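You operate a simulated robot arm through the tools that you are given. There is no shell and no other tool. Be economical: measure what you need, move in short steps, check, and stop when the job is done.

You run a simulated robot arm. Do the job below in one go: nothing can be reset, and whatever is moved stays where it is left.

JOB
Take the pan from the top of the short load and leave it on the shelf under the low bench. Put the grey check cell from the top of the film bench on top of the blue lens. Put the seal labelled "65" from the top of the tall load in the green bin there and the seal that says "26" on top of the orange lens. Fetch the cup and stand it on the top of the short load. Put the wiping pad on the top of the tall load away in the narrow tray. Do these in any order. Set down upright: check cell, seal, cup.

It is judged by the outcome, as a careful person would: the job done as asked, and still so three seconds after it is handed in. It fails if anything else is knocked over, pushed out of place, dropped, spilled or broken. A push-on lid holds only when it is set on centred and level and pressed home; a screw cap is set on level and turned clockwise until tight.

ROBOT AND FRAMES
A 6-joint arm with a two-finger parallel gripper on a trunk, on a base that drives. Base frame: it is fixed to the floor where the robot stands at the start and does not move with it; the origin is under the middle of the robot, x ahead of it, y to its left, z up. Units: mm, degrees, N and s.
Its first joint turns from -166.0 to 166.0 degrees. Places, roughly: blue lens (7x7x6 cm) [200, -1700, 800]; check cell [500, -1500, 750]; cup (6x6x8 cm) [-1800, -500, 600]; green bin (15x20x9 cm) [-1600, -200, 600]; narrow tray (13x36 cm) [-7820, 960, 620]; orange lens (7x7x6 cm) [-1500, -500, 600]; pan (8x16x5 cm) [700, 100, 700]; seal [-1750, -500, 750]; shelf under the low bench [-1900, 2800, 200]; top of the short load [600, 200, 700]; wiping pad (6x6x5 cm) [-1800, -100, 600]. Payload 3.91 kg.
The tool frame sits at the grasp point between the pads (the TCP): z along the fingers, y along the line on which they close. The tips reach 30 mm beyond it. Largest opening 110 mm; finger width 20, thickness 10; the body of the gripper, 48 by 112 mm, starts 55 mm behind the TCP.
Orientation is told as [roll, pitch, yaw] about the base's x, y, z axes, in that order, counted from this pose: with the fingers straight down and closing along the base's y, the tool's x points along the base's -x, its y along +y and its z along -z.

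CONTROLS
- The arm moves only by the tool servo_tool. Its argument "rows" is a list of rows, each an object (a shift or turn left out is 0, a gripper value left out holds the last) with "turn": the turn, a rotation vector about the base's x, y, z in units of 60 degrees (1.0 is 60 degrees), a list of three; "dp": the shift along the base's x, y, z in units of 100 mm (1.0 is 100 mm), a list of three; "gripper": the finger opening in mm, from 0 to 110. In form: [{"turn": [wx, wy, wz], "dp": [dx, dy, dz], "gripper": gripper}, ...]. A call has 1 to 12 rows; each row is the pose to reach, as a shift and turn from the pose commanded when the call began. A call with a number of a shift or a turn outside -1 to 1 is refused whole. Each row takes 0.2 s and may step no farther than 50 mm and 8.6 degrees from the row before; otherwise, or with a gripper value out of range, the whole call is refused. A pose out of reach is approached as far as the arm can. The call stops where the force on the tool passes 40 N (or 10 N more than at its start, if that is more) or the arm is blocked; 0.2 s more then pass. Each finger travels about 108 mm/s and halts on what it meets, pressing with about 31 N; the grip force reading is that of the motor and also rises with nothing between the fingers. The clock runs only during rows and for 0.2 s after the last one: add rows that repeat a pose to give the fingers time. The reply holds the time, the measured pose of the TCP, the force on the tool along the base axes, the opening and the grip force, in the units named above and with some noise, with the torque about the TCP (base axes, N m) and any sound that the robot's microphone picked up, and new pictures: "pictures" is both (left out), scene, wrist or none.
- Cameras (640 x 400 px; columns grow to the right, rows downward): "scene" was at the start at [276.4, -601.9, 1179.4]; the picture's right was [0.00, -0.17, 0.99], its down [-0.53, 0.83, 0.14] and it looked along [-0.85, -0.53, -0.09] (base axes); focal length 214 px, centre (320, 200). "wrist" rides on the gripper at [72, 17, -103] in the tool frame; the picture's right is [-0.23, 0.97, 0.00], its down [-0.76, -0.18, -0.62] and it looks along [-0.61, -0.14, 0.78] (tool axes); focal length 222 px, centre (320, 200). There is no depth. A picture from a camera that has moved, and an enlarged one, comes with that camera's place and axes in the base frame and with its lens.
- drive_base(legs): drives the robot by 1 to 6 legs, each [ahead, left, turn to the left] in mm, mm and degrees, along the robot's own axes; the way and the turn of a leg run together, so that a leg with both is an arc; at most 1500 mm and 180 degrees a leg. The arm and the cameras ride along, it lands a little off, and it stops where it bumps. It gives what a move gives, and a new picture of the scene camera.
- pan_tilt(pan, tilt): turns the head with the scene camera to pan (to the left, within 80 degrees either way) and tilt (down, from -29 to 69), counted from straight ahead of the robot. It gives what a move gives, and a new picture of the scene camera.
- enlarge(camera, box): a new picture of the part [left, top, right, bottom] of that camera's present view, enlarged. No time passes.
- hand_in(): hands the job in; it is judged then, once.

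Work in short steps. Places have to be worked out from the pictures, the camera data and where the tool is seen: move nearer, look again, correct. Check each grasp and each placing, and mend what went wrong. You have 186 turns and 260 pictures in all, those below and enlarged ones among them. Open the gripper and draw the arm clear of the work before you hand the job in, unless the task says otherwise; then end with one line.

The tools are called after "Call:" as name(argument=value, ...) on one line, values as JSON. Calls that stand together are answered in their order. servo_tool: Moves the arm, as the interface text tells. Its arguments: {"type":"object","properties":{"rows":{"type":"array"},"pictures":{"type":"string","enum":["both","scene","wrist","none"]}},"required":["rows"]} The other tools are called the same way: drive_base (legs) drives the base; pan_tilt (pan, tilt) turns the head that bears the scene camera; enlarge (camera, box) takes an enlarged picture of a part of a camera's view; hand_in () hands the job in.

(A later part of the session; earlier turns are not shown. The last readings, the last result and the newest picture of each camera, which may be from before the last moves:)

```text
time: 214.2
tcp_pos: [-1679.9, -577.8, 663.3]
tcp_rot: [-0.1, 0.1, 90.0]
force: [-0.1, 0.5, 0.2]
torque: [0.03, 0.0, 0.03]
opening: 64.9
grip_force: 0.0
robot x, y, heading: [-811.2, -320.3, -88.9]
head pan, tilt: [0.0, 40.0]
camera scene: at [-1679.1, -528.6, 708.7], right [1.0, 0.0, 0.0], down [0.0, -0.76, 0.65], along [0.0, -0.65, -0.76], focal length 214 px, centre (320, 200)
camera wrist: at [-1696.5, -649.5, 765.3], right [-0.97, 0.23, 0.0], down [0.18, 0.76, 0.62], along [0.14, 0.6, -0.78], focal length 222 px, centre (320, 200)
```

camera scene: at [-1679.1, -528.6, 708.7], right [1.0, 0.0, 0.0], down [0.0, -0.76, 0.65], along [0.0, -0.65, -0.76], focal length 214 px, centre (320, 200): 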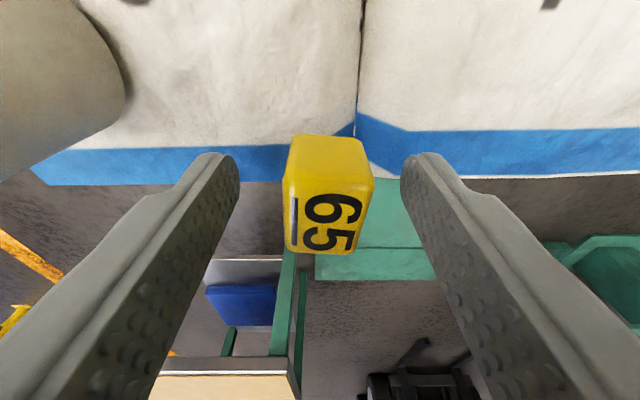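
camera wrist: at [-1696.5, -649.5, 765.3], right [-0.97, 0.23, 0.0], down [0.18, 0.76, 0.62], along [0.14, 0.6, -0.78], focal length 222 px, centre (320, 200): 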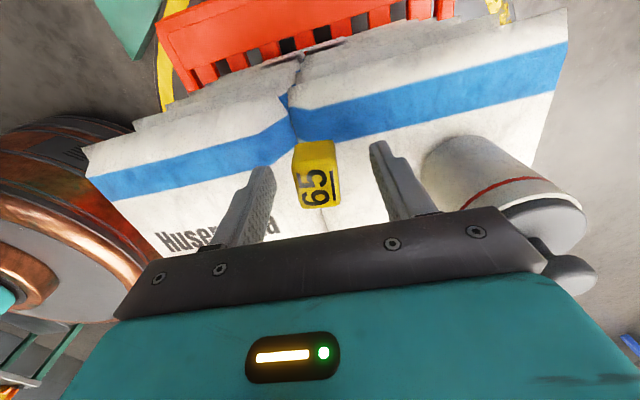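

Seal 65's top is at z≈660, well between the fingers. I go down 10 mm, shift 3 mm, and close.

Call:
servo_tool(rows=[{"dp": [0.03, 0, -0.06]}, {"dp": [0.03, 0, -0.1]}, {"dp": [0.03, 0, -0.1], "gripper": 50}, {"dp": [0.03, 0, -0.1], "gripper": 40}, {"dp": [0.03, 0, -0.1], "gripper": 34}, {"dp": [0.03, 0, -0.1], "gripper": 28}, {"dp": [0.03, 0, -0.1], "gripper": 10}, {"dp": [0.03, 0, -0.1], "gripper": 0}, {"dp": [0.03, 0, -0.1], "gripper": 0}], pictures="none")

Call:
servo_tool(rows=[{"dp": [0, 0, 0.04]}, {"dp": [0, 0, 0.12]}, {"dp": [0, 0, 0.3]}, {"dp": [0, 0, 0.6]}, {"dp": [0, 0, 0.9]}, {"dp": [0, 0, 0.9]}], pictures="both")

```text
time: 216.2
tcp_pos: [-1676.7, -577.9, 653.4]
tcp_rot: [-0.2, 0.1, 90.0]
force: [-1.2, -0.2, 0.1]
torque: [-0.05, -0.02, -0.02]
opening: 24.9
grip_force: 31.1
robot x, y, heading: [-818.1, -320.8, -89.0]
head pan, tilt: [0.0, 40.0]
```

```text
time: 217.6
tcp_pos: [-1677.8, -577.6, 742.3]
tcp_rot: [-0.1, 0.3, 90.1]
force: [-0.3, -0.2, -0.3]
torque: [0.01, 0.02, -0.01]
opening: 25.3
grip_force: 30.8
robot x, y, heading: [-813.0, -317.7, -89.3]
head pan, tilt: [0.0, 40.0]
camera scene: at [-1677.2, -528.9, 789.2], right [1.0, 0.0, 0.0], down [0.0, -0.76, 0.65], along [0.0, -0.65, -0.76], focal length 214 px, centre (320, 200)
camera wrist: at [-1694.6, -649.9, 845.7], right [-0.97, 0.23, 0.0], down [0.18, 0.76, 0.62], along [0.14, 0.6, -0.78], focal length 222 px, centre (320, 200)
```

scene: 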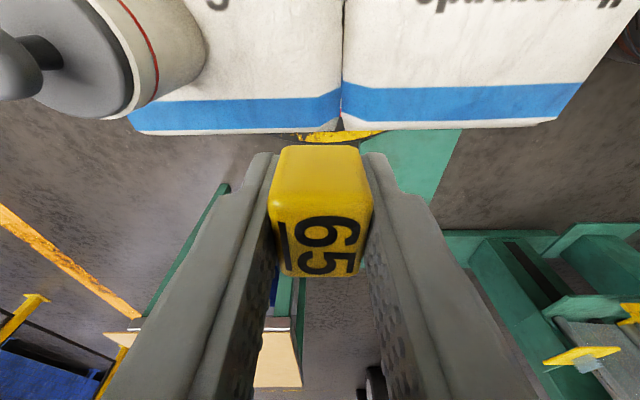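
wrist: 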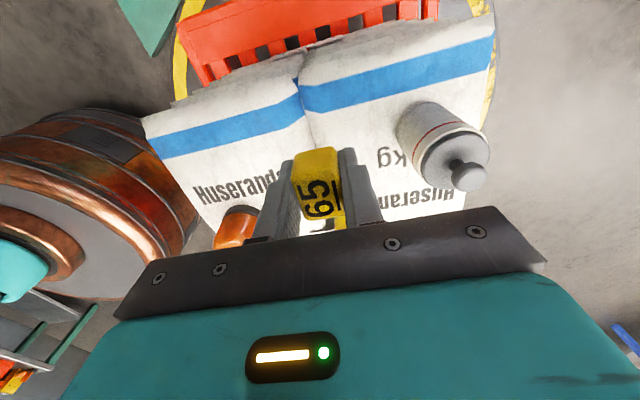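

Seal 65 held upright. The bin spans x −1698…−1562, y −304…−102, rim ≈710. I raise and carry it over the bin centre.

Call:
servo_tool(rows=[{"dp": [0, 0, 0.5]}, {"dp": [0.05, 0.3, 0.8]}, {"dp": [0.1, 0.65, 0.8]}, {"dp": [0.15, 1.0, 0.8]}], pictures="none")

Call:
servo_tool(rows=[{"dp": [0.05, 0.33, 0]}, {"dp": [0.1, 0.67, 0]}, {"dp": [0.15, 1.0, 0]}], pictures="none")

Call:
servo_tool(rows=[{"dp": [0.05, 0.33, 0]}, {"dp": [0.1, 0.67, 0]}, {"dp": [0.15, 1.0, 0]}], pictures="none")

Call:
servo_tool(rows=[{"dp": [0, 0.4, 0]}, {"dp": [0, 0.75, 0]}, {"dp": [0, 0.75, 0]}], pictures="both")

```text
time: 218.6
tcp_pos: [-1663.6, -477.1, 824.3]
tcp_rot: [-0.1, 0.2, 90.0]
force: [-0.8, 0.3, -0.1]
torque: [0.04, 0.02, 0.03]
opening: 25.1
grip_force: 31.0
robot x, y, heading: [-812.9, -322.7, -89.1]
head pan, tilt: [0.0, 40.0]
```

```text
time: 219.3
tcp_pos: [-1647.7, -377.5, 823.5]
tcp_rot: [-0.2, 0.2, 90.1]
force: [0.0, -0.3, -0.4]
torque: [0.02, -0.02, 0.01]
opening: 25.4
grip_force: 30.6
robot x, y, heading: [-815.5, -321.3, -89.0]
head pan, tilt: [0.0, 40.0]
```

```text
time: 220.2
tcp_pos: [-1631.7, -277.5, 823.2]
tcp_rot: [-0.2, 0.3, 90.1]
force: [-0.7, 0.1, -0.3]
torque: [0.05, 0.0, -0.02]
opening: 25.1
grip_force: 30.7
robot x, y, heading: [-812.2, -321.5, -89.0]
head pan, tilt: [0.0, 40.0]
```

```text
time: 220.9
tcp_pos: [-1632.7, -203.7, 822.8]
tcp_rot: [-0.2, 0.2, 90.0]
force: [-0.3, 1.3, 0.2]
torque: [-0.04, 0.01, 0.02]
opening: 25.3
grip_force: 30.6
robot x, y, heading: [-809.4, -316.4, -88.9]
head pan, tilt: [0.0, 40.0]
camera scene: at [-1631.6, -155.0, 869.2], right [1.0, 0.0, 0.0], down [0.0, -0.76, 0.65], along [0.0, -0.65, -0.76], focal length 214 px, centre (320, 200)
camera wrist: at [-1649.0, -275.9, 925.8], right [-0.97, 0.23, 0.0], down [0.18, 0.76, 0.62], along [0.14, 0.6, -0.78], focal length 222 px, centre (320, 200)
```

scene: 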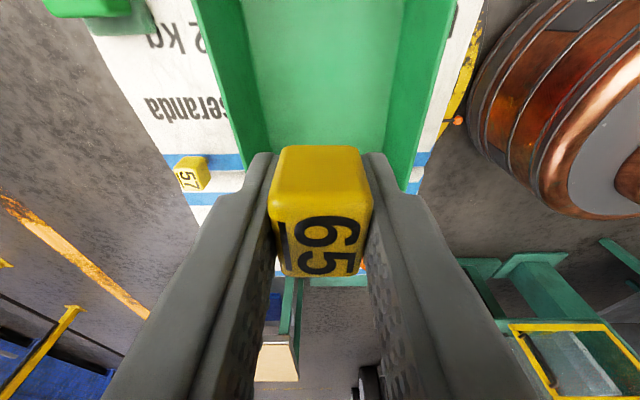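
wrist: 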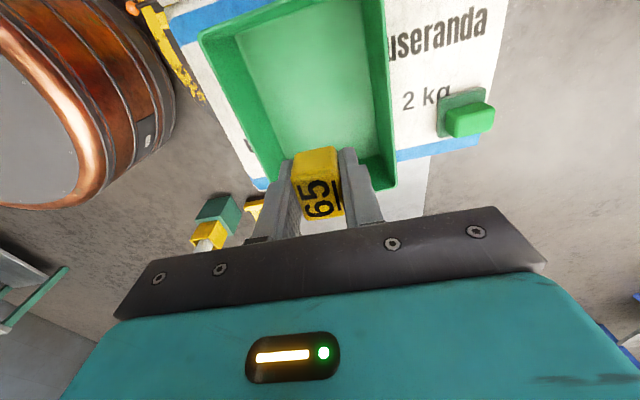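

The seal is over the bin. I lower it, slow near the bottom, and watch force.

Call:
servo_tool(rows=[{"dp": [0.06, -0.1, -0.35]}, {"dp": [0.06, -0.1, -0.7]}, {"dp": [0.06, -0.1, -1.0]}], pictures="none")

Call:
servo_tool(rows=[{"dp": [0, 0, -0.25]}, {"dp": [0, 0, -0.4]}, {"dp": [0, 0, -0.5]}, {"dp": [0, 0, -0.55]}, {"dp": [0, 0, -0.55]}], pictures="scene")

```text
time: 221.8
tcp_pos: [-1626.3, -212.8, 723.0]
tcp_rot: [-0.1, 0.1, 90.0]
force: [0.4, -0.2, 0.5]
torque: [0.02, -0.02, 0.03]
opening: 25.2
grip_force: 31.1
robot x, y, heading: [-813.2, -323.2, -88.9]
head pan, tilt: [0.0, 40.0]
```

```text
time: 222.9
tcp_pos: [-1626.5, -211.9, 666.5]
tcp_rot: [-0.2, 0.2, 90.0]
force: [-0.3, -0.2, -1.4]
torque: [0.01, 0.0, 0.03]
opening: 25.2
grip_force: 31.2
robot x, y, heading: [-813.4, -320.9, -89.2]
head pan, tilt: [0.0, 40.0]
camera scene: at [-1625.5, -162.7, 713.8], right [1.0, 0.0, 0.0], down [0.0, -0.76, 0.65], along [0.0, -0.65, -0.76], focal length 214 px, centre (320, 200)
```

scene: 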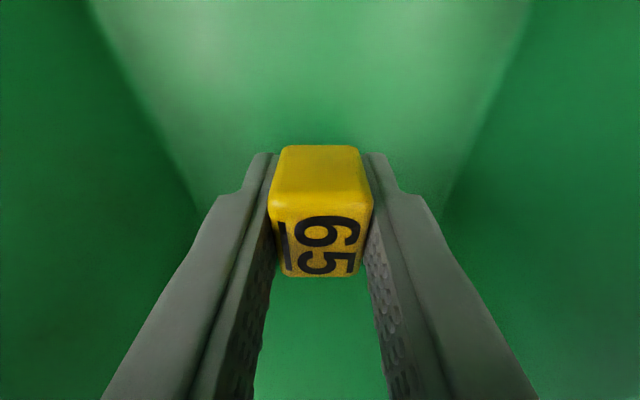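

Call:
servo_tool(rows=[{"dp": [0, 0, -0.02]}, {"dp": [0, 0, -0.04]}, {"dp": [0, 0, -0.05]}, {"dp": [0, 0, -0.05]}], pictures="none")

```text
time: 223.9
tcp_pos: [-1625.6, -212.0, 663.0]
tcp_rot: [0.0, 0.1, 89.9]
force: [0.0, 0.6, -0.2]
torque: [0.01, 0.0, 0.0]
opening: 25.4
grip_force: 30.7
robot x, y, heading: [-818.0, -323.5, -88.9]
head pan, tilt: [0.0, 40.0]
```

Call:
servo_tool(rows=[{"dp": [0, 0, -0.02]}, {"dp": [0, 0, -0.03]}, {"dp": [0, 0, -0.04]}, {"dp": [0, 0, -0.04]}], pictures="none")

```text
time: 224.9
tcp_pos: [-1624.7, -211.7, 658.3]
tcp_rot: [-0.2, 0.2, 89.9]
force: [-0.1, -0.1, -0.4]
torque: [0.01, 0.02, -0.03]
opening: 25.4
grip_force: 31.0
robot x, y, heading: [-810.4, -322.8, -89.1]
head pan, tilt: [0.0, 40.0]
```

Call:
servo_tool(rows=[{"dp": [0, 0, -0.02]}, {"dp": [0, 0, -0.03]}, {"dp": [0, 0, -0.03]}], pictures="none")

Call:
servo_tool(rows=[{"dp": [0, 0, -0.02]}, {"dp": [0, 0, -0.03]}, {"dp": [0, 0, -0.03]}], pictures="scene")

```text
time: 225.8
tcp_pos: [-1626.3, -211.6, 656.0]
tcp_rot: [0.0, 0.1, 90.0]
force: [0.8, 0.8, 18.6]
torque: [0.05, 0.0, -0.03]
opening: 25.0
grip_force: 31.2
robot x, y, heading: [-815.2, -320.5, -88.9]
head pan, tilt: [0.0, 40.0]
```

```text
time: 226.6
tcp_pos: [-1626.1, -211.5, 653.1]
tcp_rot: [-0.1, 0.2, 89.9]
force: [-3.8, 0.4, 25.6]
torque: [0.0, 0.13, 0.03]
opening: 25.4
grip_force: 31.0
robot x, y, heading: [-813.2, -318.0, -89.3]
head pan, tilt: [0.0, 40.0]
camera scene: at [-1625.0, -163.6, 699.4], right [1.0, 0.0, 0.0], down [0.0, -0.76, 0.65], along [0.0, -0.65, -0.76], focal length 214 px, centre (320, 200)
```

scene: 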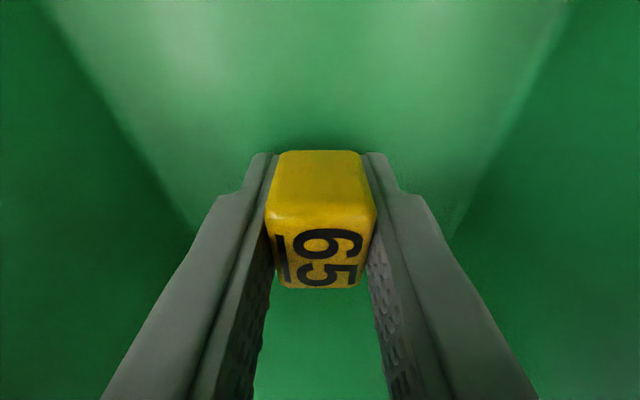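

Contact with the bin floor. I ease up, open, and lift away.

Call:
servo_tool(rows=[{"dp": [0, 0, 0.02]}, {"dp": [0, 0, 0.03], "gripper": 27}, {"dp": [0, 0, 0.03], "gripper": 32}, {"dp": [0, 0, 0.03], "gripper": 50}, {"dp": [0, 0, 0.03], "gripper": 60}, {"dp": [0, 0, 0.4]}, {"dp": [0, 0, 0.8]}, {"dp": [0, 0, 1.0]}], pictures="none")

Call:
servo_tool(rows=[{"dp": [-0.1, -0.4, 0.2]}, {"dp": [-0.2, -0.8, 0.4]}, {"dp": [-0.25, -1.0, 0.4]}], pictures="both")

```text
time: 228.3
tcp_pos: [-1625.9, -212.8, 753.8]
tcp_rot: [-0.2, 0.3, 90.0]
force: [0.1, -0.5, 0.2]
torque: [0.01, -0.01, 0.01]
opening: 60.1
grip_force: 0.0
robot x, y, heading: [-818.3, -314.8, -89.1]
head pan, tilt: [0.0, 40.0]
```

```text
time: 229.2
tcp_pos: [-1650.7, -312.4, 792.6]
tcp_rot: [0.0, 0.3, 90.0]
force: [0.5, -1.4, 0.5]
torque: [-0.03, 0.0, -0.01]
opening: 60.0
grip_force: 0.0
robot x, y, heading: [-811.9, -318.2, -88.8]
head pan, tilt: [0.0, 40.0]
camera scene: at [-1650.5, -263.7, 839.2], right [1.0, 0.0, 0.0], down [0.0, -0.76, 0.65], along [0.0, -0.65, -0.76], focal length 214 px, centre (320, 200)
camera wrist: at [-1668.0, -384.6, 895.7], right [-0.97, 0.23, 0.0], down [0.18, 0.76, 0.62], along [0.14, 0.6, -0.78], focal length 222 px, centre (320, 200)
```

scene: 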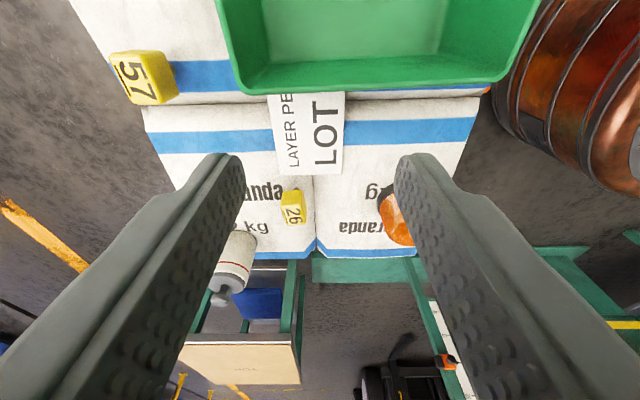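
wrist: 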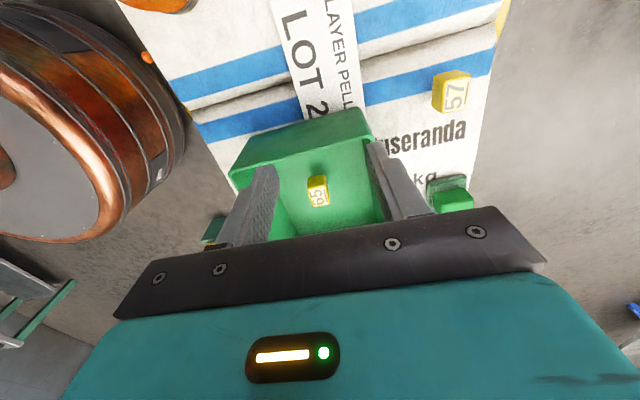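

Seal 65 stands in the bin. Now above seal 26 at ≈[-1680,-436].

Call:
servo_tool(rows=[{"dp": [-0.1, -0.4, 0]}, {"dp": [-0.2, -0.8, 0]}, {"dp": [-0.3, -1.0, 0]}, {"dp": [-0.3, -1.0, -0.4]}], pictures="none")

Call:
servo_tool(rows=[{"dp": [0, -0.25, -0.3]}, {"dp": [0, -0.25, -0.65]}, {"dp": [0, -0.25, -0.8]}, {"dp": [0, -0.25, -0.8]}], pictures="both")

```text
time: 230.2
tcp_pos: [-1680.8, -413.0, 754.6]
tcp_rot: [-0.2, 0.2, 90.0]
force: [1.2, -0.3, 0.4]
torque: [-0.01, 0.01, -0.03]
opening: 60.1
grip_force: 0.2
robot x, y, heading: [-812.1, -322.3, -88.8]
head pan, tilt: [0.0, 40.0]
```

```text
time: 231.2
tcp_pos: [-1680.0, -437.8, 672.3]
tcp_rot: [-0.2, 0.1, 90.0]
force: [-0.9, -0.4, 0.2]
torque: [0.03, 0.04, 0.01]
opening: 60.0
grip_force: 0.1
robot x, y, heading: [-815.0, -317.2, -89.0]
head pan, tilt: [0.0, 40.0]
camera scene: at [-1680.0, -389.0, 718.1], right [1.0, 0.0, 0.0], down [0.0, -0.76, 0.65], along [0.0, -0.65, -0.76], focal length 214 px, centre (320, 200)
camera wrist: at [-1697.4, -509.9, 774.7], right [-0.97, 0.23, 0.0], down [0.18, 0.76, 0.62], along [0.14, 0.6, -0.78], focal length 222 px, centre (320, 200)
```

scene: 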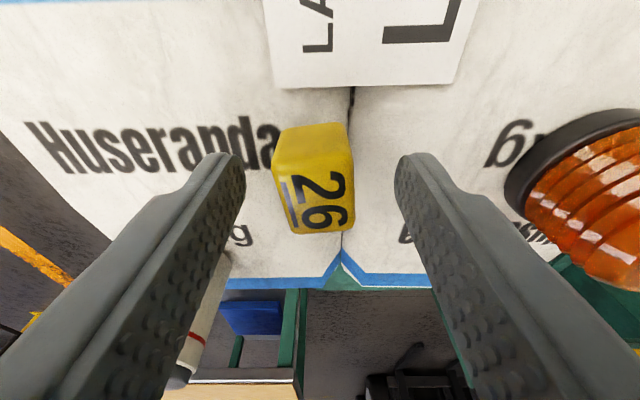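
wrist: 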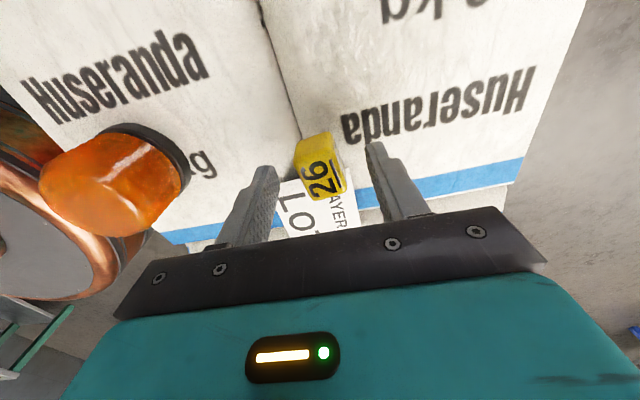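

Seal 26 is turned about +10°; I match yaw, lower 19 mm and close.

Call:
servo_tool(rows=[{"turn": [0, 0, 0.1]}, {"turn": [0, 0, 0.17], "dp": [-0.01, 0.02, -0.1]}, {"turn": [0, 0, 0.17], "dp": [-0.01, 0.02, -0.19]}, {"turn": [0, 0, 0.17], "dp": [-0.01, 0.02, -0.19], "gripper": 45}, {"turn": [0, 0, 0.17], "dp": [-0.01, 0.02, -0.19], "gripper": 35}, {"turn": [0, 0, 0.17], "dp": [-0.01, 0.02, -0.19], "gripper": 28}, {"turn": [0, 0, 0.17], "dp": [-0.01, 0.02, -0.19], "gripper": 15}, {"turn": [0, 0, 0.17], "dp": [-0.01, 0.02, -0.19], "gripper": 0}, {"turn": [0, 0, 0.17], "dp": [-0.01, 0.02, -0.19], "gripper": 0}], pictures="none")

Call:
servo_tool(rows=[{"dp": [0, 0, 0.04]}, {"dp": [0, 0, 0.12]}, {"dp": [0, 0, 0.3]}, {"dp": [0, 0, 0.6]}, {"dp": [0, 0, 1.0]}, {"dp": [0, 0, 1.0]}], pictures="both")

```text
time: 233.2
tcp_pos: [-1681.5, -434.3, 653.9]
tcp_rot: [-0.2, 0.1, 100.2]
force: [-0.5, 0.4, -0.7]
torque: [-0.02, -0.02, -0.01]
opening: 25.3
grip_force: 30.8
robot x, y, heading: [-814.0, -316.9, -88.8]
head pan, tilt: [0.0, 40.0]
```

```text
time: 234.6
tcp_pos: [-1681.1, -433.7, 753.4]
tcp_rot: [0.0, 0.3, 100.2]
force: [-0.1, 0.0, -1.1]
torque: [-0.01, 0.03, -0.01]
opening: 25.3
grip_force: 30.7
robot x, y, heading: [-815.2, -317.0, -89.1]
head pan, tilt: [0.0, 40.0]
camera scene: at [-1689.7, -386.0, 800.1], right [0.98, 0.18, 0.0], down [0.13, -0.75, 0.65], along [0.12, -0.64, -0.76], focal length 214 px, centre (320, 200)
camera wrist: at [-1685.9, -508.0, 856.6], right [-1.0, 0.05, 0.0], down [0.04, 0.78, 0.62], along [0.03, 0.62, -0.78], focal length 222 px, centre (320, 200)
```

scene: 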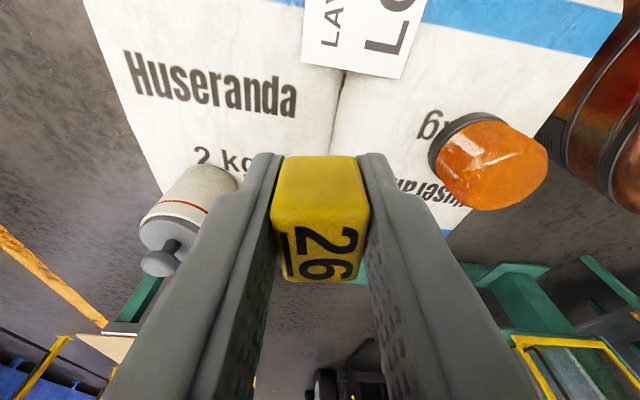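
wrist: 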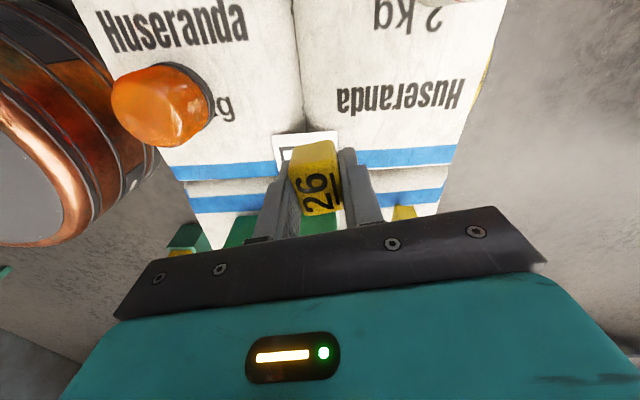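

Seal 26 held. The orange lens top is about [-1524,-450]; I carry it there at height and look.

Call:
servo_tool(rows=[{"dp": [0.1, 0, 0.4]}, {"dp": [0.45, -0.03, 0.5]}, {"dp": [0.8, -0.06, 0.5]}, {"dp": [0.8, -0.06, 0.5]}], pictures="both")

```text
time: 235.6
tcp_pos: [-1601.1, -441.8, 802.5]
tcp_rot: [-0.2, 0.1, 100.2]
force: [0.2, 0.4, -1.1]
torque: [0.02, -0.01, 0.04]
opening: 25.2
grip_force: 30.9
robot x, y, heading: [-814.9, -320.1, -88.8]
head pan, tilt: [0.0, 40.0]
camera scene: at [-1609.1, -393.2, 848.9], right [0.98, 0.18, 0.0], down [0.13, -0.75, 0.65], along [0.12, -0.64, -0.76], focal length 214 px, centre (320, 200)
camera wrist: at [-1605.3, -515.2, 905.4], right [-1.0, 0.05, 0.0], down [0.04, 0.78, 0.62], along [0.03, 0.62, -0.78], focal length 222 px, centre (320, 200)
```

scene: 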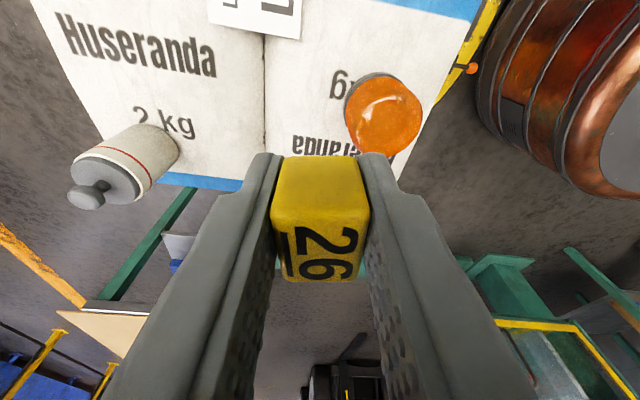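
wrist: 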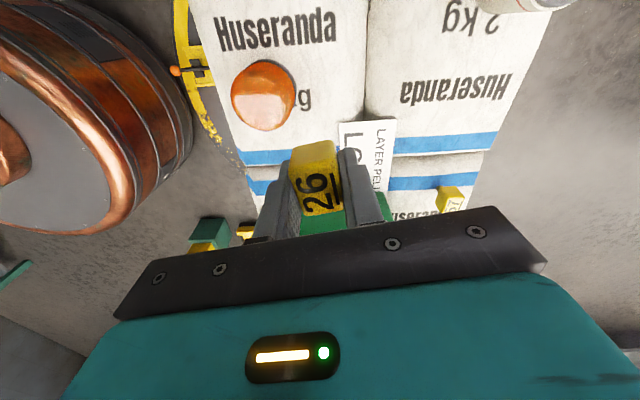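

Call:
enlarge(camera="scene", box=[320, 60, 450, 170])

Call:
enlarge(camera="wrist", box=[200, 40, 330, 150])

```text
3.64 times, centred on (385, 115) of scene
camera zoom: at [-1609.1, -393.2, 848.9], right [0.98, 0.18, 0.0], down [0.13, -0.75, 0.65], along [0.12, -0.64, -0.76], focal length 780 px, centre (84, 509)
```

zoom: 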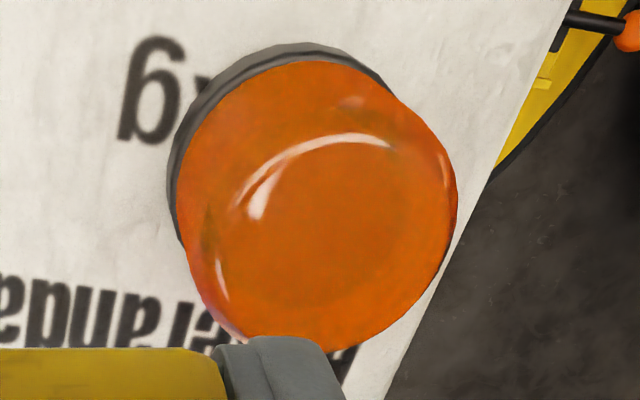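

```text
3.64 times, centred on (265, 95) of wrist
camera zoom: at [-1605.3, -515.2, 905.4], right [-1.0, 0.05, 0.0], down [0.04, 0.78, 0.62], along [0.03, 0.62, -0.78], focal length 808 px, centre (520, 582)
```

zoom: 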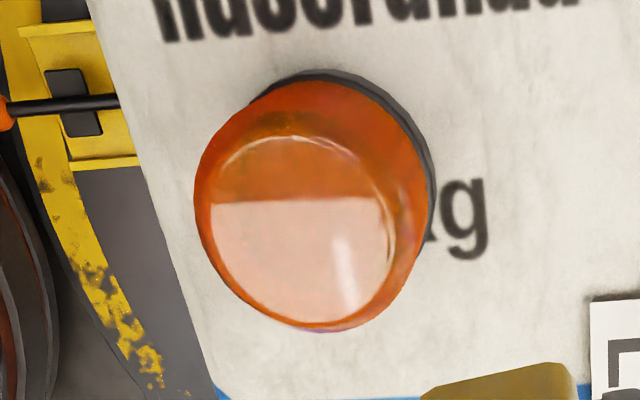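

The lens is centred at [-1537,-454], top ≈663. I move over it and lower to leave ~25 mm.

Call:
servo_tool(rows=[{"dp": [0.32, -0.06, 0]}, {"dp": [0.64, -0.125, 0]}, {"dp": [0.64, -0.125, -0.4]}, {"dp": [0.64, -0.125, -0.7]}, {"dp": [0.64, -0.125, -0.7]}], pictures="both")

```text
time: 236.8
tcp_pos: [-1538.0, -452.6, 734.0]
tcp_rot: [-0.2, 0.2, 100.2]
force: [-1.3, -0.6, -1.2]
torque: [-0.01, -0.05, 0.03]
opening: 25.1
grip_force: 31.1
robot x, y, heading: [-814.2, -318.8, -88.7]
head pan, tilt: [0.0, 40.0]
camera scene: at [-1546.4, -405.5, 779.3], right [0.98, 0.18, 0.0], down [0.13, -0.75, 0.65], along [0.12, -0.64, -0.76], focal length 214 px, centre (320, 200)
camera wrist: at [-1542.6, -527.5, 835.8], right [-1.0, 0.05, 0.0], down [0.04, 0.78, 0.62], along [0.03, 0.62, -0.78], focal length 222 px, centre (320, 200)
```

scene: 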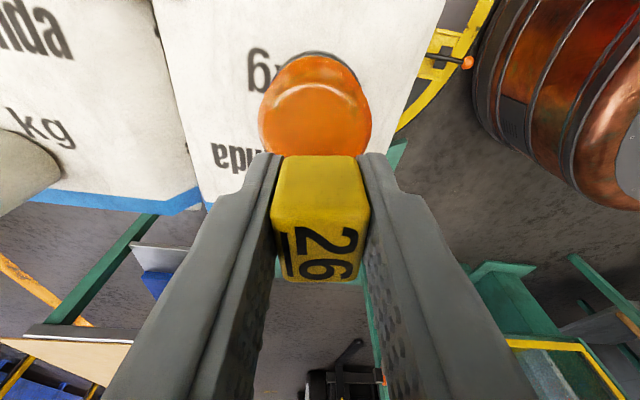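
wrist: 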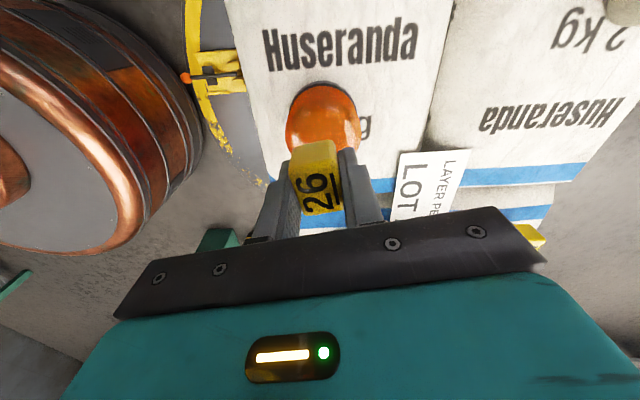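

The lens is ~3 mm toward −x; I correct and lower slowly to contact.

Call:
servo_tool(rows=[{"dp": [-0.03, -0.02, -0.1]}, {"dp": [-0.03, -0.02, -0.18]}, {"dp": [-0.03, -0.02, -0.21]}, {"dp": [-0.03, -0.02, -0.23]}, {"dp": [-0.03, -0.02, -0.23]}], pictures="none")

Call:
servo_tool(rows=[{"dp": [0, 0, -0.02]}, {"dp": [0, 0, -0.03]}, {"dp": [0, 0, -0.03]}], pictures="both")

```text
time: 237.9
tcp_pos: [-1540.7, -455.6, 712.0]
tcp_rot: [-0.1, 0.2, 100.2]
force: [-0.4, 0.1, 11.8]
torque: [-0.04, 0.0, -0.02]
opening: 25.2
grip_force: 31.0
robot x, y, heading: [-814.2, -322.3, -89.0]
head pan, tilt: [0.0, 40.0]
```

```text
time: 238.8
tcp_pos: [-1540.3, -455.5, 708.0]
tcp_rot: [-0.1, 0.2, 100.1]
force: [-1.3, -1.1, 26.3]
torque: [-0.15, 0.02, -0.01]
opening: 25.5
grip_force: 31.0
robot x, y, heading: [-811.8, -321.9, -89.0]
head pan, tilt: [0.0, 40.0]
camera scene: at [-1548.3, -407.6, 754.7], right [0.98, 0.18, 0.0], down [0.13, -0.75, 0.65], along [0.12, -0.64, -0.76], focal length 214 px, centre (320, 200)
camera wrist: at [-1544.4, -529.7, 811.2], right [-1.0, 0.05, 0.0], down [0.04, 0.78, 0.62], along [0.03, 0.62, -0.78], focal length 222 px, centre (320, 200)
```

scene: 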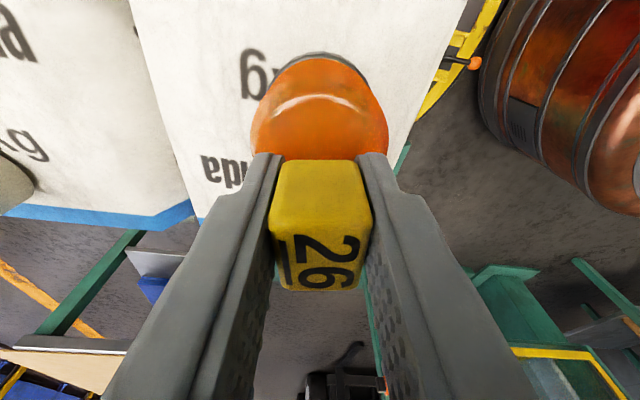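
wrist: 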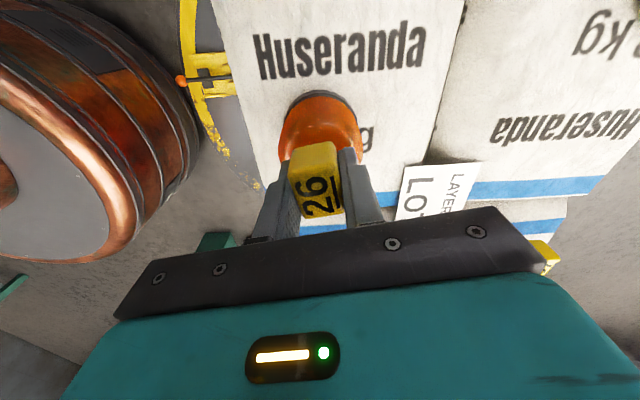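

Contact made, centred from both sides. I ease up, open, and lift.

Call:
servo_tool(rows=[{"dp": [0, 0, 0.02]}, {"dp": [0, 0, 0.025], "gripper": 27}, {"dp": [0, 0, 0.025], "gripper": 31}, {"dp": [0, 0, 0.025], "gripper": 45}, {"dp": [0, 0, 0.025], "gripper": 60}, {"dp": [0, 0, 0.4]}, {"dp": [0, 0, 0.8]}, {"dp": [0, 0, 1.0]}], pictures="none")

Call:
servo_tool(rows=[{"dp": [-0.4, 0, 0.2]}, {"dp": [-0.8, 0, 0.3]}, {"dp": [-1.0, 0, 0.3]}], pictures="both")

```text
time: 240.6
tcp_pos: [-1539.4, -455.5, 808.1]
tcp_rot: [-0.3, 0.3, 100.2]
force: [0.2, 0.2, -0.5]
torque: [-0.02, 0.01, 0.0]
opening: 60.0
grip_force: 0.0
robot x, y, heading: [-812.1, -315.1, -88.8]
head pan, tilt: [0.0, 40.0]
```

```text
time: 241.3
tcp_pos: [-1640.3, -456.0, 837.5]
tcp_rot: [-0.2, 0.2, 100.1]
force: [0.8, 0.9, 1.0]
torque: [0.01, 0.0, 0.02]
opening: 60.1
grip_force: 0.1
robot x, y, heading: [-814.2, -319.4, -88.8]
head pan, tilt: [0.0, 40.0]
camera scene: at [-1648.1, -408.0, 883.8], right [0.98, 0.18, 0.0], down [0.13, -0.75, 0.65], along [0.12, -0.64, -0.76], focal length 214 px, centre (320, 200)
camera wrist: at [-1644.3, -530.1, 940.3], right [-1.0, 0.05, 0.0], down [0.04, 0.78, 0.62], along [0.03, 0.62, -0.78], focal length 222 px, centre (320, 200)
```

scene: 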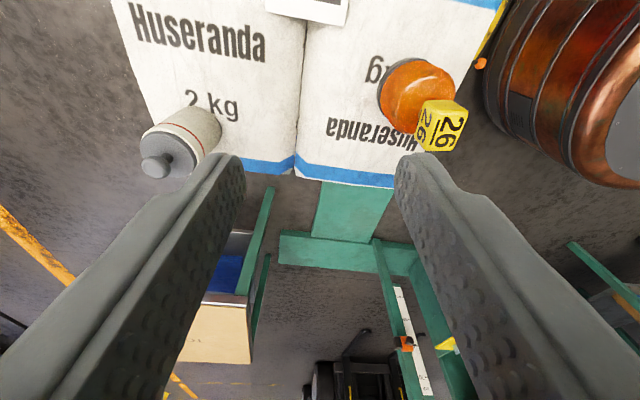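
wrist: 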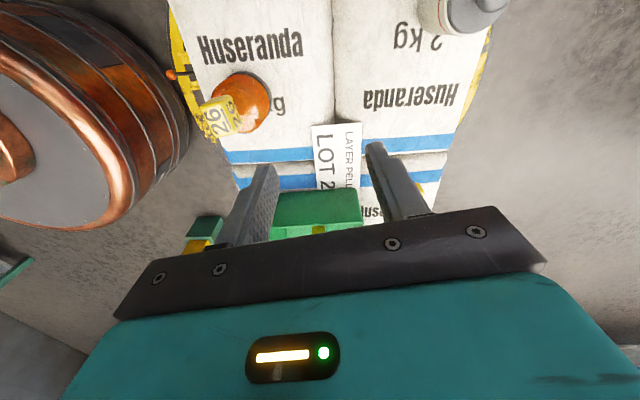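

Call:
enlarge(camera="scene", box=[360, 40, 490, 170])

Call:
enlarge(camera="scene", box=[110, 70, 260, 200])

```text
3.08 times, centred on (425, 105) of scene
camera zoom: at [-1648.1, -408.0, 883.8], right [0.98, 0.18, 0.0], down [0.13, -0.75, 0.65], along [0.12, -0.64, -0.76], focal length 660 px, centre (-3, 492)
```

zoom: 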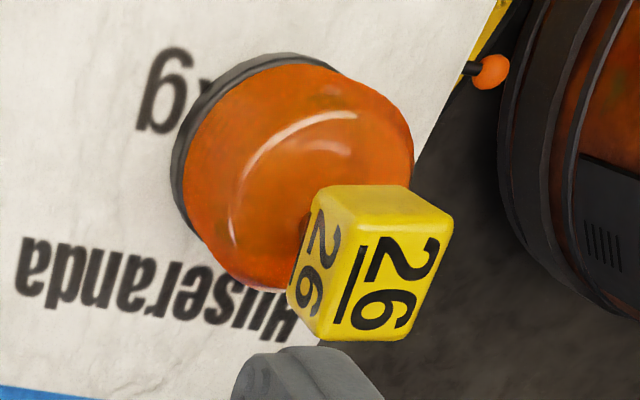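

```text
3.08 times, centred on (185, 135) of scene
camera zoom: at [-1648.1, -408.0, 883.8], right [0.98, 0.18, 0.0], down [0.13, -0.75, 0.65], along [0.12, -0.64, -0.76], focal length 660 px, centre (735, 400)
```

zoom: 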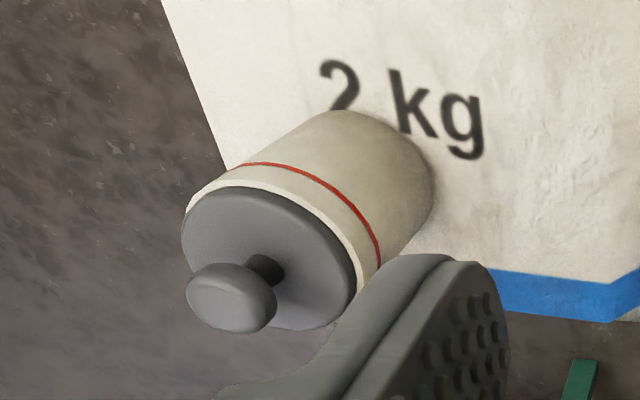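

Call:
enlarge(camera="wrist", box=[170, 50, 300, 160])

Call:
pan_tilt(pan=0, tilt=0)

```text
3.64 times, centred on (235, 105) of wrist
camera zoom: at [-1644.3, -530.1, 940.3], right [-1.0, 0.05, 0.0], down [0.04, 0.78, 0.62], along [0.03, 0.62, -0.78], focal length 808 px, centre (629, 546)
```

zoom: 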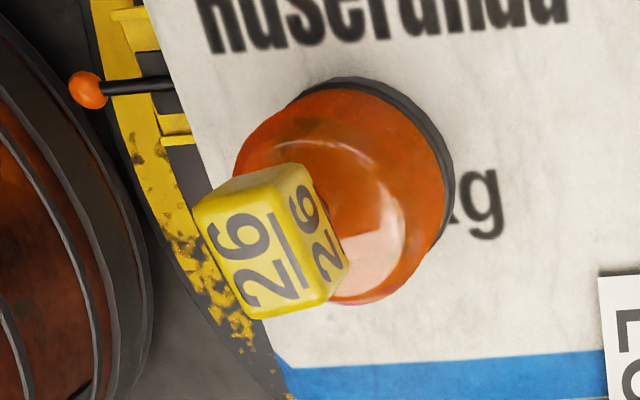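

```text
time: 242.4
tcp_pos: [-1639.7, -455.0, 836.3]
tcp_rot: [-0.3, 0.2, 100.2]
force: [0.1, 0.0, 0.9]
torque: [0.04, 0.01, 0.02]
opening: 60.0
grip_force: 0.1
robot x, y, heading: [-811.1, -320.8, -89.1]
head pan, tilt: [0.0, 0.0]
camera scene: at [-1659.0, -345.3, 878.1], right [0.98, 0.18, 0.0], down [0.18, -0.98, 0.0], along [0.0, 0.0, -1.0], focal length 214 px, centre (320, 200)
```

scene: 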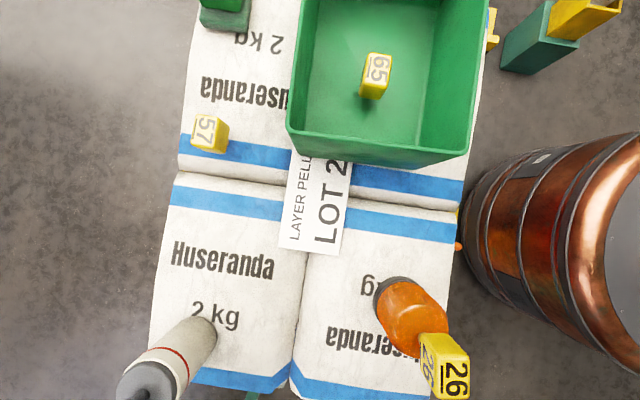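

Seal 26 stands on the orange lens; 65 stands in the bin. Next the cup at ≈[-1778,-540], a bit too far: I shift the base toward −y.

Call:
drive_base(legs=[[0, 30, 0], [215, 0, 0], [0, -38, 0]])

Call:
enlarge(camera="wrist", box=[0, 0, 640, 400])

```text
time: 245.0
tcp_pos: [-1644.9, -672.1, 838.7]
tcp_rot: [-0.3, 0.3, 100.3]
force: [0.3, -0.1, 0.4]
torque: [-0.02, 0.0, 0.02]
opening: 59.9
grip_force: 0.1
robot x, y, heading: [-820.8, -536.3, -88.6]
head pan, tilt: [0.0, 0.0]
camera scene: at [-1663.5, -561.7, 878.1], right [0.98, 0.18, 0.0], down [0.18, -0.98, 0.0], along [0.0, 0.0, -1.0], focal length 214 px, centre (320, 200)
```

scene: 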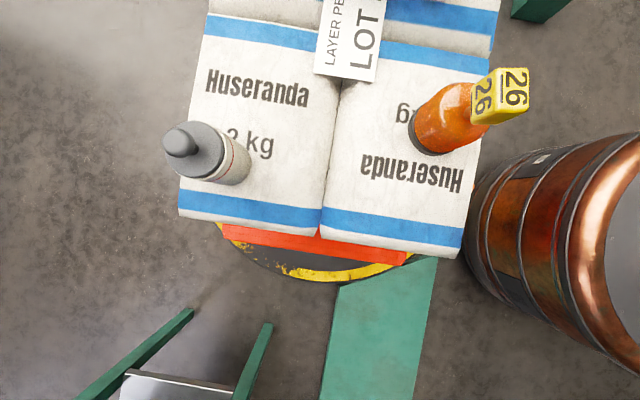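

```text
1.00 times, centred on (320, 200) of wrist (not enlarged: the box is as wide or as high as the picture)
camera zoom: at [-1648.1, -746.4, 939.9], right [-1.0, 0.05, 0.0], down [0.04, 0.78, 0.62], along [0.03, 0.62, -0.78], focal length 222 px, centre (320, 200)
```

zoom: 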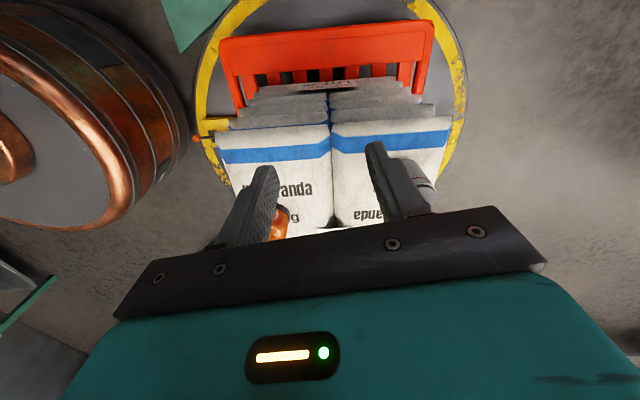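

Call:
enlarge(camera="scene", box=[390, 50, 550, 170])

```text
3.33 times, centred on (470, 110) of scene
camera zoom: at [-1663.5, -561.7, 878.1], right [0.98, 0.18, 0.0], down [0.18, -0.98, 0.0], along [0.0, 0.0, -1.0], focal length 715 px, centre (-180, 500)
```

zoom: 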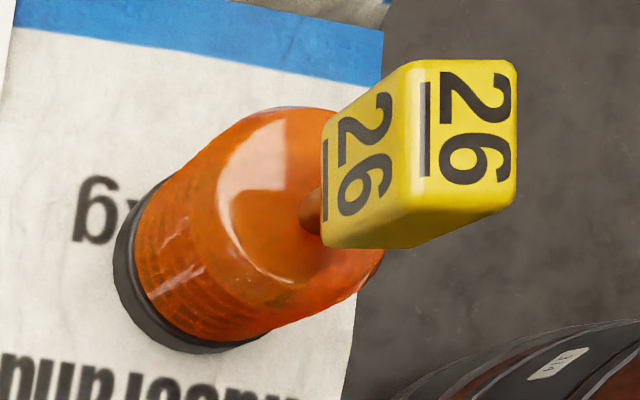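

The seal rests on the lens top. Cup axis ≈[-1776,-540], lid ≈690, knob ≈708. I move above it with fingers opened to 95.

Call:
servo_tool(rows=[{"dp": [-0.3, 0.3, 0], "gripper": 95}, {"dp": [-0.6, 0.6, 0]}, {"dp": [-0.9, 0.9, 0]}], pictures="none")

Call:
servo_tool(rows=[{"dp": [-0.3, 0.3, 0]}, {"dp": [-0.41, 0.42, -0.3]}, {"dp": [-0.41, 0.42, -0.6]}, {"dp": [-0.41, 0.42, -0.6]}], pictures="wrist")

Call:
pan_tilt(pan=0, tilt=40)

```text
time: 245.8
tcp_pos: [-1733.6, -582.5, 837.1]
tcp_rot: [-0.1, 0.2, 100.4]
force: [-0.1, -1.0, 1.5]
torque: [0.08, 0.05, 0.0]
opening: 95.1
grip_force: 0.0
robot x, y, heading: [-818.3, -537.2, -88.8]
head pan, tilt: [0.0, 0.0]
```

```text
time: 246.8
tcp_pos: [-1776.0, -539.0, 777.1]
tcp_rot: [0.0, 0.2, 100.3]
force: [-0.4, 0.0, 0.0]
torque: [0.02, 0.0, 0.01]
opening: 95.0
grip_force: 0.0
robot x, y, heading: [-817.8, -531.5, -89.0]
head pan, tilt: [0.0, 0.0]
camera wrist: at [-1778.7, -613.6, 879.6], right [-1.0, 0.05, 0.0], down [0.04, 0.78, 0.62], along [0.03, 0.62, -0.78], focal length 222 px, centre (320, 200)
```

wrist: 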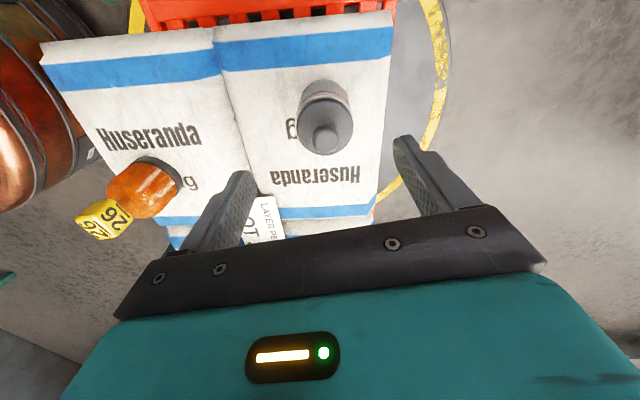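

```text
time: 247.9
tcp_pos: [-1775.1, -539.5, 777.6]
tcp_rot: [-0.2, 0.1, 100.3]
force: [0.4, -0.5, 0.1]
torque: [0.0, 0.02, -0.04]
opening: 94.9
grip_force: 0.0
robot x, y, heading: [-818.7, -536.3, -88.8]
head pan, tilt: [0.0, 40.0]
camera scene: at [-1782.7, -491.6, 823.1], right [0.98, 0.18, 0.0], down [0.13, -0.75, 0.65], along [0.12, -0.63, -0.76], focal length 214 px, centre (320, 200)
```

scene: 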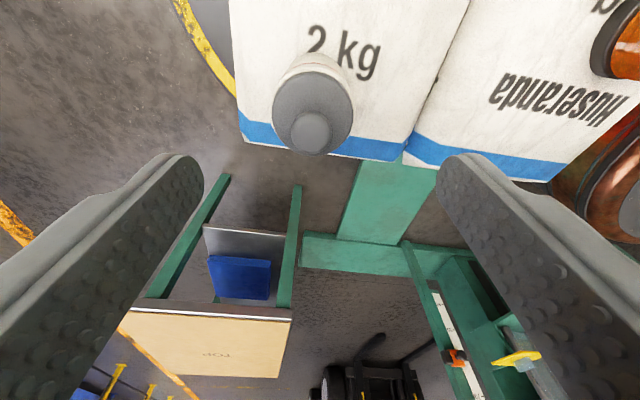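

Cup at [-1779,-540]. I descend to z≈664 and close gently.

Call:
servo_tool(rows=[{"dp": [-0.04, 0, -0.3]}, {"dp": [-0.04, 0, -0.6]}, {"dp": [-0.04, 0, -0.8]}, {"dp": [-0.04, 0, -0.9]}, {"dp": [-0.04, 0, -0.9]}], pictures="both")

```text
time: 249.1
tcp_pos: [-1779.3, -540.1, 687.4]
tcp_rot: [-0.1, 0.1, 100.3]
force: [1.0, 0.1, 0.1]
torque: [-0.01, -0.01, 0.01]
opening: 95.2
grip_force: 0.2
robot x, y, heading: [-821.6, -533.4, -88.9]
head pan, tilt: [0.0, 40.0]
camera scene: at [-1787.5, -492.5, 732.9], right [0.98, 0.18, 0.0], down [0.13, -0.75, 0.65], along [0.12, -0.64, -0.76], focal length 214 px, centre (320, 200)
camera wrist: at [-1783.5, -614.6, 789.4], right [-1.0, 0.05, 0.0], down [0.04, 0.78, 0.62], along [0.03, 0.62, -0.78], focal length 222 px, centre (320, 200)
```

scene: 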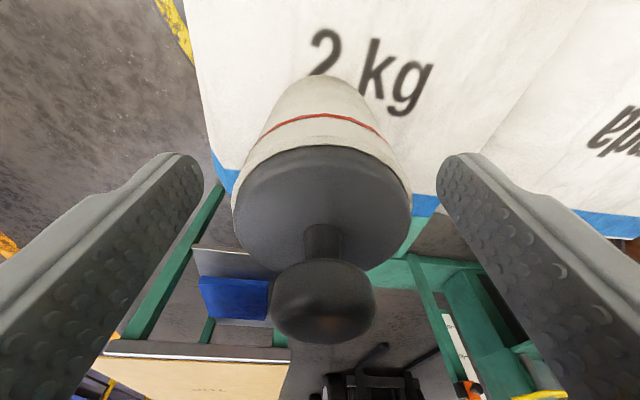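
wrist: 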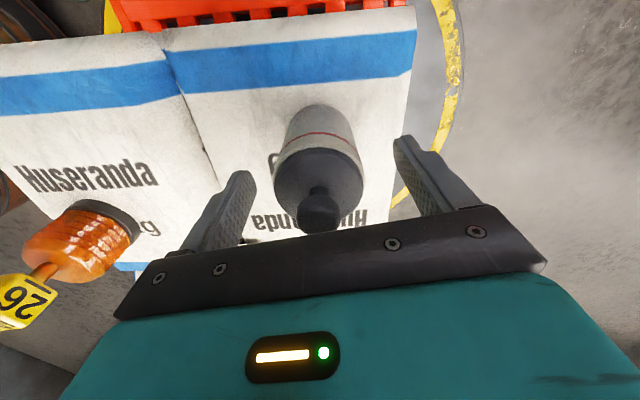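

Call:
enlarge(camera="wrist", box=[0, 180, 160, 340])

```text
2.50 times, centred on (80, 260) of wrist
camera zoom: at [-1783.5, -614.6, 789.4], right [-1.0, 0.05, 0.0], down [0.04, 0.78, 0.62], along [0.03, 0.62, -0.78], focal length 555 px, centre (920, 50)
```

zoom: 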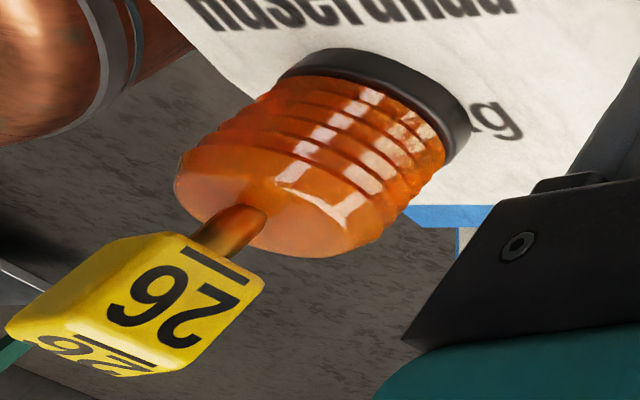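

The seal is a block on a short stem, and the stem's foot stands near the lens centre — good. Now I lower 21 mm onto the cup and close.

Call:
servo_tool(rows=[{"dp": [0, 0, -0.12]}, {"dp": [0, 0, -0.21]}, {"dp": [0, 0, -0.21], "gripper": 80}, {"dp": [0, 0, -0.21], "gripper": 70}, {"dp": [0, 0, -0.21], "gripper": 64}, {"dp": [0, 0, -0.21], "gripper": 60}, {"dp": [0, 0, -0.21], "gripper": 56}, {"dp": [0, 0, -0.21], "gripper": 45}, {"dp": [0, 0, -0.21], "gripper": 20}, {"dp": [0, 0, -0.21], "gripper": 0}, {"dp": [0, 0, -0.21], "gripper": 0}], pictures="scene")

```text
time: 251.5
tcp_pos: [-1778.9, -540.1, 665.9]
tcp_rot: [-0.3, 0.1, 100.3]
force: [-1.3, 0.0, 0.5]
torque: [-0.01, 0.14, 0.02]
opening: 53.2
grip_force: 30.8
robot x, y, heading: [-816.6, -533.3, -88.8]
head pan, tilt: [0.0, 40.0]
camera scene: at [-1787.1, -492.4, 712.1], right [0.98, 0.18, 0.0], down [0.13, -0.75, 0.65], along [0.12, -0.64, -0.76], focal length 214 px, centre (320, 200)
```

scene: 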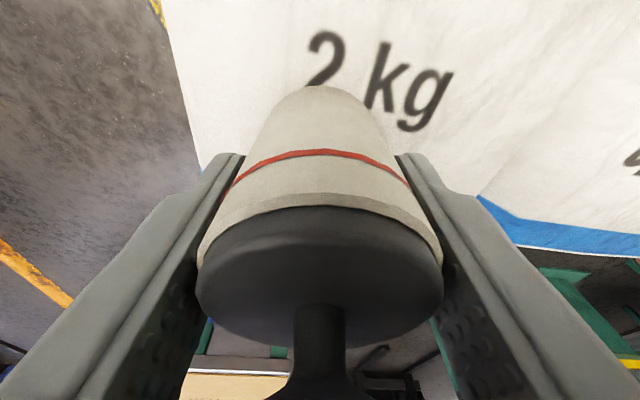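

Gripped at 53 mm, 31 N. I lift slowly.

Call:
servo_tool(rows=[{"dp": [0, 0, 0.04]}, {"dp": [0, 0, 0.1]}, {"dp": [0, 0, 0.2]}, {"dp": [0, 0, 0.4]}, {"dp": [0, 0, 0.6]}, {"dp": [0, 0, 0.8]}, {"dp": [0, 0, 1.0]}, {"dp": [0, 0, 1.0]}], pictures="wrist")

```text
time: 253.3
tcp_pos: [-1779.9, -539.8, 765.1]
tcp_rot: [-0.3, 0.1, 100.2]
force: [0.2, 0.1, -0.8]
torque: [0.02, 0.01, 0.01]
opening: 53.4
grip_force: 30.7
robot x, y, heading: [-819.4, -534.1, -88.8]
head pan, tilt: [0.0, 40.0]
camera wrist: at [-1783.1, -614.5, 868.4], right [-1.0, 0.05, 0.0], down [0.04, 0.78, 0.62], along [0.03, 0.62, -0.78], focal length 222 px, centre (320, 200)
```

wrist: 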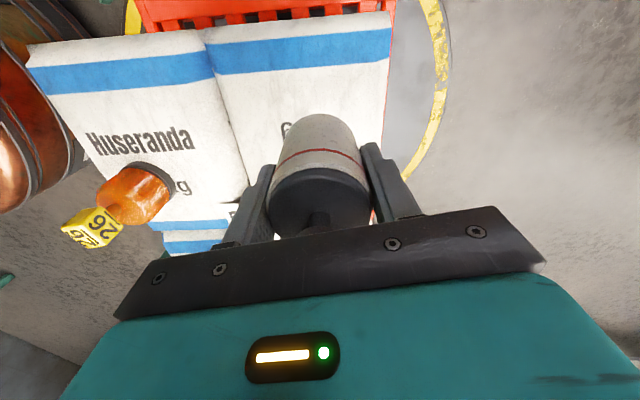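

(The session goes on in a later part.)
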